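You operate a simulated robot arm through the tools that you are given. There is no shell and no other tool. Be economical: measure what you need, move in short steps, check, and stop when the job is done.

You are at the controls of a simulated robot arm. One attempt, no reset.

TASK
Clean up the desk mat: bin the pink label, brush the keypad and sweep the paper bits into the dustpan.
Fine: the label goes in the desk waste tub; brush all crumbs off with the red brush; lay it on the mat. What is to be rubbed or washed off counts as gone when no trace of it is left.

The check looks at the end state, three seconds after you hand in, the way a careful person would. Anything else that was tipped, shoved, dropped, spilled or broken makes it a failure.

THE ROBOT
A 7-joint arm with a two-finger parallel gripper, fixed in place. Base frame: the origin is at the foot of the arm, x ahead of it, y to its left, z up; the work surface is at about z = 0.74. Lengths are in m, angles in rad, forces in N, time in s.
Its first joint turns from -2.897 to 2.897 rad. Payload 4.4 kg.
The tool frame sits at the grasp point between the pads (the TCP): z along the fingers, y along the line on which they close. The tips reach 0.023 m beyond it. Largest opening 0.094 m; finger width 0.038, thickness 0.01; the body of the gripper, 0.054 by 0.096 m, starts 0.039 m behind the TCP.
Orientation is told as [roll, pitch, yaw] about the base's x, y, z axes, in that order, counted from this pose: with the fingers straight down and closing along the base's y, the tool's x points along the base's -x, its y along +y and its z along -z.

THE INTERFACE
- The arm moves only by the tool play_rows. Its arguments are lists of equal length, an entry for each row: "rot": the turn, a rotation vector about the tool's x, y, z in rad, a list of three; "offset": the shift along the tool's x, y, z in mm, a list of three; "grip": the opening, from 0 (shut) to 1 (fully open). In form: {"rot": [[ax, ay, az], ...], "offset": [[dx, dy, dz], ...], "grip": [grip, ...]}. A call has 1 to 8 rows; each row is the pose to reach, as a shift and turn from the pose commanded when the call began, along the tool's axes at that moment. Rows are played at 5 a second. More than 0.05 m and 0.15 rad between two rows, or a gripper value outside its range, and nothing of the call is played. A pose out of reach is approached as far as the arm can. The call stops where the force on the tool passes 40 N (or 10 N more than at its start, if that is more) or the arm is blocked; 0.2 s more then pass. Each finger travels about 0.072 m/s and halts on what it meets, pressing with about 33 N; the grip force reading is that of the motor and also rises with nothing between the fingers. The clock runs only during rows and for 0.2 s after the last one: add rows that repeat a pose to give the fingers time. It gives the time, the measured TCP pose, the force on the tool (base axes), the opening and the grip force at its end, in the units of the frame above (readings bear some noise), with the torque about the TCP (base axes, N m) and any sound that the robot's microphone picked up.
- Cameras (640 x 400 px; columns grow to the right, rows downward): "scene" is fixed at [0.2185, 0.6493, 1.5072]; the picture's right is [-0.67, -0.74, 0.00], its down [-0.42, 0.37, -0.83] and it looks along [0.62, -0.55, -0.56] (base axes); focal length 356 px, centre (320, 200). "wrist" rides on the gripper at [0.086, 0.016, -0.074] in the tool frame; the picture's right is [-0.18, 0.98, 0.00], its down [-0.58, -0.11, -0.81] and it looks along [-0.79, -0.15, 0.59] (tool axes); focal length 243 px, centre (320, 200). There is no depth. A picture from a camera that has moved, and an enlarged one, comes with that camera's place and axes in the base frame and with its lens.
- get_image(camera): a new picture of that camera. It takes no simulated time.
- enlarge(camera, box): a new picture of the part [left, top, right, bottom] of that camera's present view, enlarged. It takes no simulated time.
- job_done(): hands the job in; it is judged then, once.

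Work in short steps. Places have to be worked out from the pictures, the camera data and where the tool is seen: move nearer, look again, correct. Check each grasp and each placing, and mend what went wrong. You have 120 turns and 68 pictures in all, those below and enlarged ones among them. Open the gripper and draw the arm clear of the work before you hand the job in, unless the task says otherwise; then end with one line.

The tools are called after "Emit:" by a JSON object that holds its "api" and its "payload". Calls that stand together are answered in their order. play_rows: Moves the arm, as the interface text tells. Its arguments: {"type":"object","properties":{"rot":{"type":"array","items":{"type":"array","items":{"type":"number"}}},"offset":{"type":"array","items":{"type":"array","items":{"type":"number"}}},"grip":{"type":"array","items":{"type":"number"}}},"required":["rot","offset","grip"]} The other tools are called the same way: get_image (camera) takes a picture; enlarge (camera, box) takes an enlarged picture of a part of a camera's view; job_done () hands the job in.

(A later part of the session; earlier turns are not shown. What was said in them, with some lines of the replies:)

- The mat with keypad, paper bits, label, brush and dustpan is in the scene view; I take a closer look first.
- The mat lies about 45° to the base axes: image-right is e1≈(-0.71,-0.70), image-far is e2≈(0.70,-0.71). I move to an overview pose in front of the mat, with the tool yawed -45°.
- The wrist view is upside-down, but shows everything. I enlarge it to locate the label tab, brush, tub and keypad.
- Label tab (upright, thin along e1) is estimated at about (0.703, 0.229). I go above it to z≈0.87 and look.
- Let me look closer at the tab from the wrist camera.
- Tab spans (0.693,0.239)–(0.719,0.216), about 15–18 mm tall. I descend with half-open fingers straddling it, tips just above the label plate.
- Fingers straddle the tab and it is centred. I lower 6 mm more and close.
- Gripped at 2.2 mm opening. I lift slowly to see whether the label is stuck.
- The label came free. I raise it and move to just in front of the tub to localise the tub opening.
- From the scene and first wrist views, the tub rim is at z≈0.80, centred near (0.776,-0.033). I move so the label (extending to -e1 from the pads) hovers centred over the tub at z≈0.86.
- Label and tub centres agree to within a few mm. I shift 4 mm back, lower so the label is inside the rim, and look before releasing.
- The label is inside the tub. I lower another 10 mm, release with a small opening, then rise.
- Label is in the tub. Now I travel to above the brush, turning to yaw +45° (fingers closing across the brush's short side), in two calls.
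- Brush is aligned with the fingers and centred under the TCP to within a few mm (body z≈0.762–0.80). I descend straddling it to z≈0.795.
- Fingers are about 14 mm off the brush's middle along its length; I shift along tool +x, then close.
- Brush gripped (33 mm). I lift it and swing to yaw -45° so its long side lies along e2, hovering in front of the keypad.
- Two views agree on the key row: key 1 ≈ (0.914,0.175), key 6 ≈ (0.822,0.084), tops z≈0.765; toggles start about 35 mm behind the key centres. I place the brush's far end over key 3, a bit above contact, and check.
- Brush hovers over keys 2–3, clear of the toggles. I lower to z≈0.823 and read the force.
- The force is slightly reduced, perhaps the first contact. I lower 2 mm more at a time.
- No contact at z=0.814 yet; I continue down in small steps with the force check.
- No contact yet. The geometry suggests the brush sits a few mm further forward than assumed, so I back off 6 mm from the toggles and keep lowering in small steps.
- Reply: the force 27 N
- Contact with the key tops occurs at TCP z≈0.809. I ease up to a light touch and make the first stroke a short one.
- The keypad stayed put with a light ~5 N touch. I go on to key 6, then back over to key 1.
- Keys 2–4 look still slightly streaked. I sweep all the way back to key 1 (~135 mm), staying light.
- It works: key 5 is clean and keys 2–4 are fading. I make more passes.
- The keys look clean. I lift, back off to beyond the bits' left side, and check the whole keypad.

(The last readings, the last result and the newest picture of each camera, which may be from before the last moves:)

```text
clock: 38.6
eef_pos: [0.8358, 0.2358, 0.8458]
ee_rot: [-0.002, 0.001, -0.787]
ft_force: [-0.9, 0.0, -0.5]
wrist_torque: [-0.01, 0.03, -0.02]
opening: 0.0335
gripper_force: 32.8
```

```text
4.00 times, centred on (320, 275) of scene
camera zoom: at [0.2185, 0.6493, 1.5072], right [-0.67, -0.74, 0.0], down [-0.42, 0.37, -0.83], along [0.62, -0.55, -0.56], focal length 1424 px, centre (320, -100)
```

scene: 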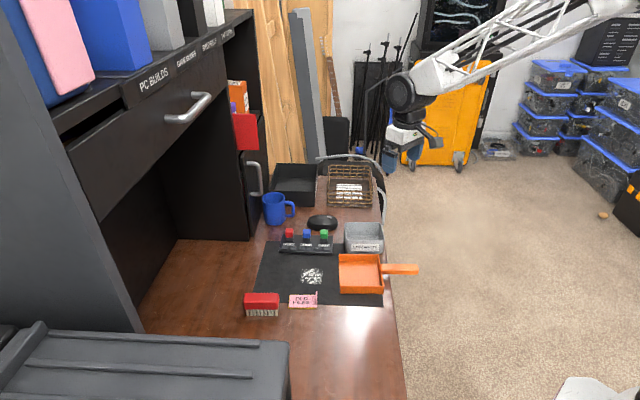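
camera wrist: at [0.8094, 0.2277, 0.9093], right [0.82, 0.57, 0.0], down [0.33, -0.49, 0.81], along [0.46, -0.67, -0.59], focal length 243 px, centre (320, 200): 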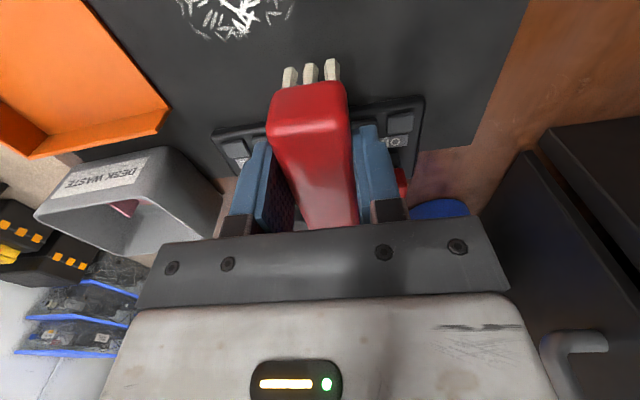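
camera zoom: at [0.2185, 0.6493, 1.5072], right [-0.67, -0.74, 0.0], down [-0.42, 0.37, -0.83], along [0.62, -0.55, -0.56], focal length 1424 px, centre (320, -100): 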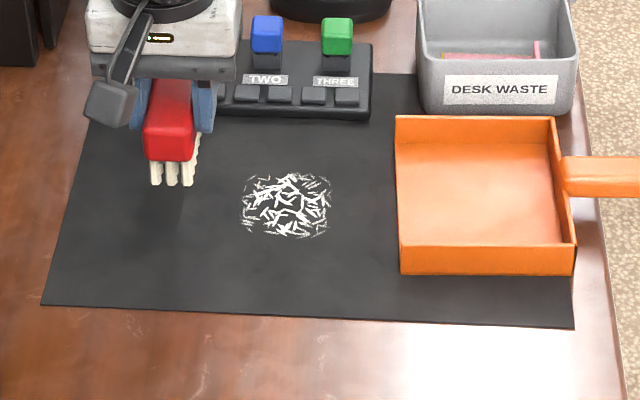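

Brush lane lines up with the bits once lowered. I lower to near mat contact (TCP≈0.797) feeling the force.

Emit:
{"api": "play_rows", "payload": {"rot": [[0, 0, 0], [0, 0, 0], [0, 0, 0]], "offset": [[0, 0, 25], [0, 0, 44], [0, 0, 48]], "grip": [0, 0, 0]}}

Emit:
{"api": "play_rows", "payload": {"rot": [[0, 0, 0], [0, 0, 0]], "offset": [[0, 0, 1], [0, 0, 2]], "grip": [0, 0]}}

Emit:
{"api": "enlarge", "payload": {"camera": "scene", "box": [240, 225, 400, 325]}}

```text
clock: 39.4
eef_pos: [0.8354, 0.2344, 0.8003]
ee_rot: [-0.001, 0.001, -0.787]
ft_force: [-0.1, -0.3, -0.3]
wrist_torque: [0.0, 0.02, -0.01]
opening: 0.0333
gripper_force: 33.4
```

```text
clock: 40.0
eef_pos: [0.8351, 0.2362, 0.7984]
ee_rot: [0.0, 0.0, -0.786]
ft_force: [0.3, -0.1, -1.2]
wrist_torque: [0.01, 0.0, 0.04]
opening: 0.033
gripper_force: 32.9
```

```text
4.00 times, centred on (320, 275) of scene
camera zoom: at [0.2185, 0.6493, 1.5072], right [-0.67, -0.74, 0.0], down [-0.42, 0.37, -0.83], along [0.62, -0.55, -0.56], focal length 1424 px, centre (320, -100)
```

zoom: 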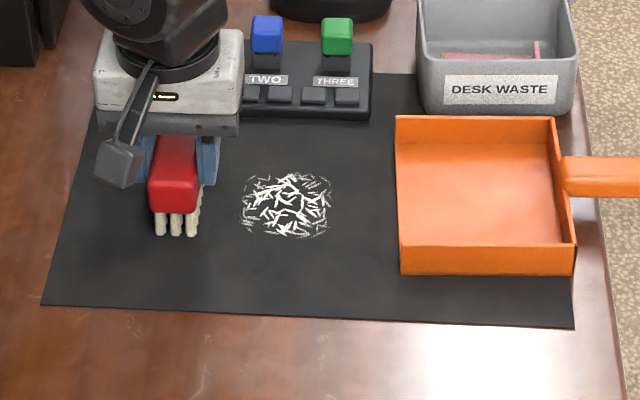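

I shift 5 mm nearer the viewer and lower on until light contact.

Emit:
{"api": "play_rows", "payload": {"rot": [[0, 0, 0], [0, 0, 0]], "offset": [[5, 0, 1], [5, 0, 2]], "grip": [0, 0]}}

Emit:
{"api": "play_rows", "payload": {"rot": [[0, 0, 0], [0, 0, 0]], "offset": [[0, 0, 1], [0, 0, 2]], "grip": [0, 0]}}

```text
clock: 40.6
eef_pos: [0.8315, 0.2391, 0.7954]
ee_rot: [0.0, -0.002, -0.785]
ft_force: [-2.9, 2.6, 8.8]
wrist_torque: [0.34, 0.31, 0.01]
opening: 0.0336
gripper_force: 32.4
```

```text
clock: 41.2
eef_pos: [0.8312, 0.2393, 0.794]
ee_rot: [0.0, -0.001, -0.785]
ft_force: [-6.5, -0.9, 29.1]
wrist_torque: [-0.1, 0.18, 0.07]
opening: 0.0336
gripper_force: 33.0
```

Contact at z≈0.7955. I back off to a light touch and sweep 80 mm toward the dustpan, then look at how the bits behave.

Emit:
{"api": "play_rows", "payload": {"rot": [[0, 0, 0], [0, 0, 0], [0, 0, 0], [0, 0, 0], [0, 0, 0], [0, 0, 0], [0, 0, 0], [0, 0, 0]], "offset": [[0, -5, -2], [0, -15, -2], [0, -26, -2], [0, -37, -2], [0, -48, -2], [0, -59, -2], [0, -70, -2], [0, -80, -2]], "grip": [0, 0, 0, 0, 0, 0, 0, 0]}}

Emit:
{"api": "enlarge", "payload": {"camera": "scene", "box": [240, 225, 400, 325]}}

```text
clock: 43.0
eef_pos: [0.7749, 0.1826, 0.7967]
ee_rot: [-0.001, 0.001, -0.786]
ft_force: [-0.8, -1.1, -1.0]
wrist_torque: [0.0, 0.0, 0.0]
opening: 0.0335
gripper_force: 32.7
```

```text
4.00 times, centred on (320, 275) of scene
camera zoom: at [0.2185, 0.6493, 1.5072], right [-0.67, -0.74, 0.0], down [-0.42, 0.37, -0.83], along [0.62, -0.55, -0.56], focal length 1424 px, centre (320, -100)
```

zoom: 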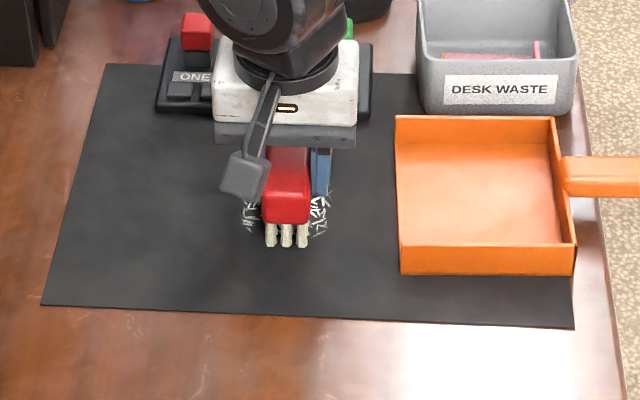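

Contact was lost so nothing moved. I return with the brush lifted, lower slightly more, and sweep with contact all the way to the pan's lip.

Emit:
{"api": "play_rows", "payload": {"rot": [[0, 0, 0], [0, 0, 0], [0, 0, 0], [0, 0, 0], [0, 0, 0]], "offset": [[0, 0, -10], [0, 30, -10], [0, 55, -10], [0, 55, 0], [0, 55, 1.5]], "grip": [0, 0, 0, 0, 0]}}

Emit:
{"api": "play_rows", "payload": {"rot": [[0, 0, 0], [0, 0, 0], [0, 0, 0], [0, 0, 0], [0, 0, 0], [0, 0, 0], [0, 0, 0], [0, 0, 0]], "offset": [[0, -13, 0], [0, -26, 0], [0, -39, 0], [0, -52, 0], [0, -65, 0], [0, -78, 0], [0, -91, 0], [0, -100, 0]], "grip": [0, 0, 0, 0, 0, 0, 0, 0]}}

Emit:
{"api": "enlarge", "payload": {"camera": "scene", "box": [240, 225, 400, 325]}}

```text
clock: 44.2
eef_pos: [0.8129, 0.2211, 0.7947]
ee_rot: [0.001, -0.001, -0.783]
ft_force: [0.8, 0.5, 0.2]
wrist_torque: [0.02, 0.01, 0.01]
opening: 0.0333
gripper_force: 33.0
```

```text
clock: 46.0
eef_pos: [0.7442, 0.1495, 0.7944]
ee_rot: [0.0, -0.002, -0.786]
ft_force: [11.6, 10.4, 22.2]
wrist_torque: [0.31, -0.43, 0.12]
opening: 0.0335
gripper_force: 33.0
```

```text
4.00 times, centred on (320, 275) of scene
camera zoom: at [0.2185, 0.6493, 1.5072], right [-0.67, -0.74, 0.0], down [-0.42, 0.37, -0.83], along [0.62, -0.55, -0.56], focal length 1424 px, centre (320, -100)
```

zoom: 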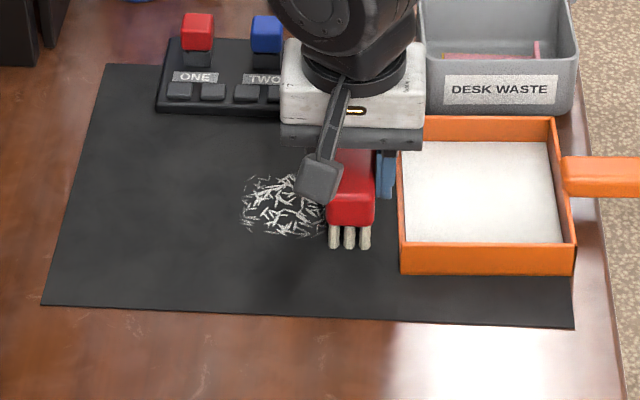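

It works: the bits are fading and the pan is filling. I repeat lifted returns and sweeping strokes, with slightly less pressure at the end.

Emit:
{"api": "play_rows", "payload": {"rot": [[0, 0, 0], [0, 0, 0], [0, 0, 0], [0, 0, 0], [0, 0, 0]], "offset": [[0, 0, -10], [0, 45, -10], [0, 85, -10], [0, 112, -8], [0, 112, 0.5]], "grip": [0, 0, 0, 0, 0]}}

Emit:
{"api": "play_rows", "payload": {"rot": [[0, 0, 0], [0, 0, 0], [0, 0, 0], [0, 0, 0], [0, 0, 0], [0, 0, 0], [0, 0, 0], [0, 0, 0]], "offset": [[0, -14, 0], [0, -28, 0], [0, -42, 0], [0, -56, 0], [0, -70, -0.5], [0, -84, -1], [0, -98, -1], [0, -110, -1]], "grip": [0, 0, 0, 0, 0, 0, 0, 0]}}

Emit:
{"api": "play_rows", "payload": {"rot": [[0, 0, 0], [0, 0, 0], [0, 0, 0], [0, 0, 0], [0, 0, 0]], "offset": [[0, 0, -10], [0, 45, -10], [0, 85, -10], [0, 110, -8], [0, 110, 1]], "grip": [0, 0, 0, 0, 0]}}

Emit:
{"api": "play_rows", "payload": {"rot": [[0, 0, 0], [0, 0, 0], [0, 0, 0], [0, 0, 0], [0, 0, 0], [0, 0, 0], [0, 0, 0], [0, 0, 0]], "offset": [[0, -14, 0], [0, -28, 0], [0, -42, 0], [0, -56, 0], [0, -70, -0.5], [0, -84, -1], [0, -98, -1], [0, -110, -1]], "grip": [0, 0, 0, 0, 0, 0, 0, 0]}}

Emit:
{"api": "enlarge", "payload": {"camera": "scene", "box": [240, 225, 400, 325]}}

```text
clock: 47.2
eef_pos: [0.8229, 0.23, 0.7949]
ee_rot: [0.002, -0.002, -0.785]
ft_force: [-8.3, -3.2, 12.8]
wrist_torque: [-0.2, 0.43, -0.05]
opening: 0.0337
gripper_force: 32.9
```

```text
clock: 49.0
eef_pos: [0.7437, 0.1523, 0.7943]
ee_rot: [0.0, 0.0, -0.785]
ft_force: [8.0, 7.9, 13.3]
wrist_torque: [0.12, -0.41, 0.12]
opening: 0.0334
gripper_force: 32.8
```

```text
clock: 50.2
eef_pos: [0.8219, 0.2291, 0.7942]
ee_rot: [-0.001, 0.0, -0.785]
ft_force: [-0.9, -0.9, 0.5]
wrist_torque: [-0.02, -0.01, -0.02]
opening: 0.0334
gripper_force: 32.8
```

```text
clock: 52.0
eef_pos: [0.7447, 0.1517, 0.7946]
ee_rot: [0.0, 0.0, -0.784]
ft_force: [3.5, 4.6, 7.0]
wrist_torque: [0.17, -0.1, -0.02]
opening: 0.0332
gripper_force: 32.7
```

```text
4.00 times, centred on (320, 275) of scene
camera zoom: at [0.2185, 0.6493, 1.5072], right [-0.67, -0.74, 0.0], down [-0.42, 0.37, -0.83], along [0.62, -0.55, -0.56], focal length 1424 px, centre (320, -100)
```

zoom: 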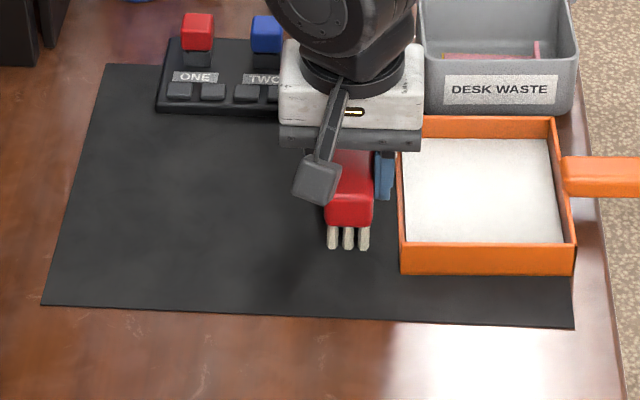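

The mat looks clear. I lift the brush back to the mat's left side and inspect closely before laying it down.

Emit:
{"api": "play_rows", "payload": {"rot": [[0, 0, 0], [0, 0, 0], [0, 0, 0], [0, 0, 0], [0, 0, 0]], "offset": [[0, 0, -25], [0, 35, -25], [0, 70, -25], [0, 105, -25], [0, 130, -25]], "grip": [0, 0, 0, 0, 0]}}

Emit:
{"api": "enlarge", "payload": {"camera": "scene", "box": [268, 220, 364, 280]}}

Emit:
{"api": "enlarge", "payload": {"camera": "scene", "box": [284, 255, 364, 305]}}

```text
clock: 53.2
eef_pos: [0.835, 0.2452, 0.8199]
ee_rot: [0.002, 0.001, -0.786]
ft_force: [0.2, 1.0, -0.8]
wrist_torque: [0.01, 0.04, 0.0]
opening: 0.0334
gripper_force: 33.7
```

```text
6.67 times, centred on (316, 250) of scene
camera zoom: at [0.2185, 0.6493, 1.5072], right [-0.67, -0.74, 0.0], down [-0.42, 0.37, -0.83], along [0.62, -0.55, -0.56], focal length 2374 px, centre (347, -133)
```

zoom: 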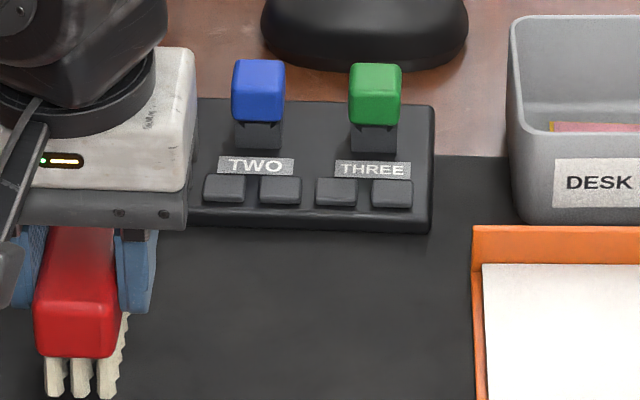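

```text
8.00 times, centred on (324, 280) of scene
camera zoom: at [0.2185, 0.6493, 1.5072], right [-0.67, -0.74, 0.0], down [-0.42, 0.37, -0.83], along [0.62, -0.55, -0.56], focal length 2849 px, centre (288, -440)
```

zoom: 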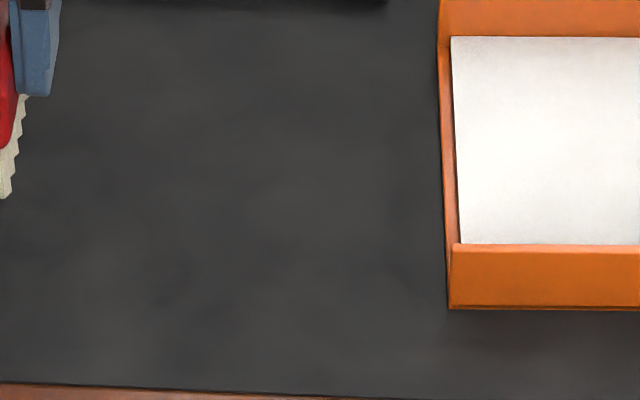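

Mat and keys look spotless. I set the brush down here on the mat (clear of edges and keypad), release, and rise straight up.

Emit:
{"api": "play_rows", "payload": {"rot": [[0, 0, 0], [0, 0, 0], [0, 0, 0]], "offset": [[0, 0, 15], [0, 0, 22], [0, 0, 24.5]], "grip": [0, 0, 0]}}

Emit:
{"api": "play_rows", "payload": {"rot": [[0, 0, 0], [0, 0, 0], [0, 0, 0], [0, 0, 0], [0, 0, 0], [0, 0, 0], [0, 0, 0]], "offset": [[0, 0, 0], [0, 0, 0], [0, 0, 0], [0, 0, -30], [0, 0, -75], [0, 0, -120], [0, 0, -165]], "grip": [0.65, 0.65, 0.65, 0.65, 0.65, 0.65, 0.65]}}

Emit:
{"api": "get_image", "payload": {"camera": "scene"}}

```text
clock: 54.0
eef_pos: [0.8362, 0.2446, 0.7953]
ee_rot: [0.001, -0.001, -0.785]
ft_force: [0.7, 0.3, 0.3]
wrist_torque: [0.04, 0.04, 0.0]
opening: 0.0334
gripper_force: 33.2
```

```text
clock: 55.6
eef_pos: [0.8351, 0.2433, 0.9602]
ee_rot: [-0.003, -0.001, -0.785]
ft_force: [-0.2, 0.2, -0.1]
wrist_torque: [-0.03, 0.02, 0.0]
opening: 0.0611
gripper_force: 0.1
```

```text
25 pictures are left
```

scene: 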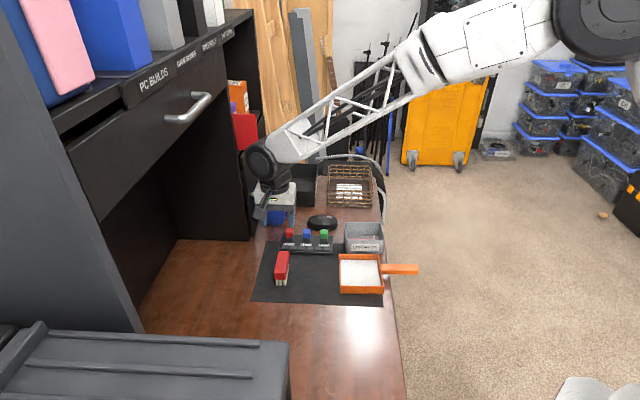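

The brush stands released on the mat. I retract the arm upward and toward the base, then inspect the final state.

Emit:
{"api": "play_rows", "payload": {"rot": [[0, 0, 0], [0, 0, 0], [0, 0, 0], [0, 0, 0], [0, 0, 0], [0, 0, 0]], "offset": [[0, 0, -45], [0, 0, -90], [20, -30, -110], [40, -60, -120], [40, -105, -120], [40, -150, -120]], "grip": [0.8, 1, 1, 1, 1, 1]}}

Emit:
{"api": "enlarge", "payload": {"camera": "scene", "box": [240, 200, 432, 320]}}

Emit:
{"api": "enlarge", "payload": {"camera": "scene", "box": [270, 222, 342, 267]}}

```text
clock: 57.0
eef_pos: [0.7, 0.1663, 1.0808]
ee_rot: [-0.001, 0.0, -0.784]
ft_force: [-0.8, 0.4, 0.2]
wrist_torque: [0.03, -0.01, -0.03]
opening: 0.094
gripper_force: 0.1
```

```text
3.33 times, centred on (336, 260) of scene
camera zoom: at [0.2185, 0.6493, 1.5072], right [-0.67, -0.74, 0.0], down [-0.42, 0.37, -0.83], along [0.62, -0.55, -0.56], focal length 1187 px, centre (267, 0)
```

zoom: 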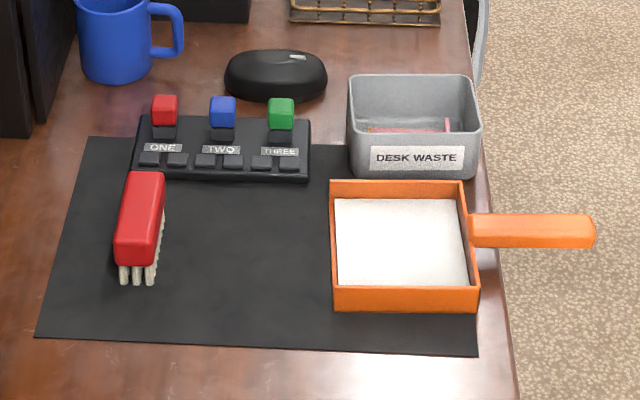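

```text
8.89 times, centred on (306, 244) of scene
camera zoom: at [0.2185, 0.6493, 1.5072], right [-0.67, -0.74, 0.0], down [-0.42, 0.37, -0.83], along [0.62, -0.55, -0.56], focal length 3166 px, centre (444, -196)
```

zoom: 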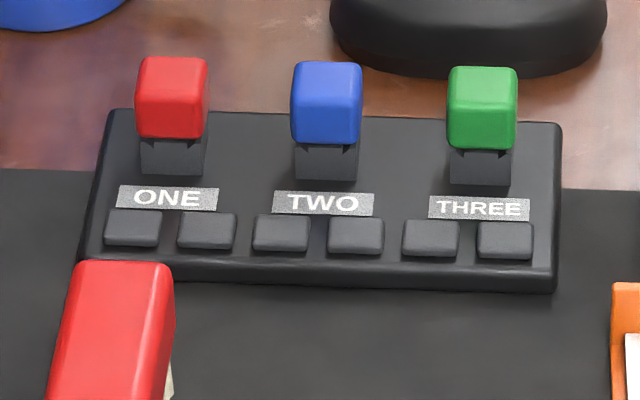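

The keys are clean, the mat is clear, the label is in the tub, the brush is on the mat, and nothing else has moved. I hand it in.

Emit:
{"api": "job_done", "payload": {}}

```text
The job is handed in.
```

The pink label is in the desk waste tub, the keypad is brushed clean, the paper bits are swept into the dustpan, and the red brush is standing bristles-down on the mat.
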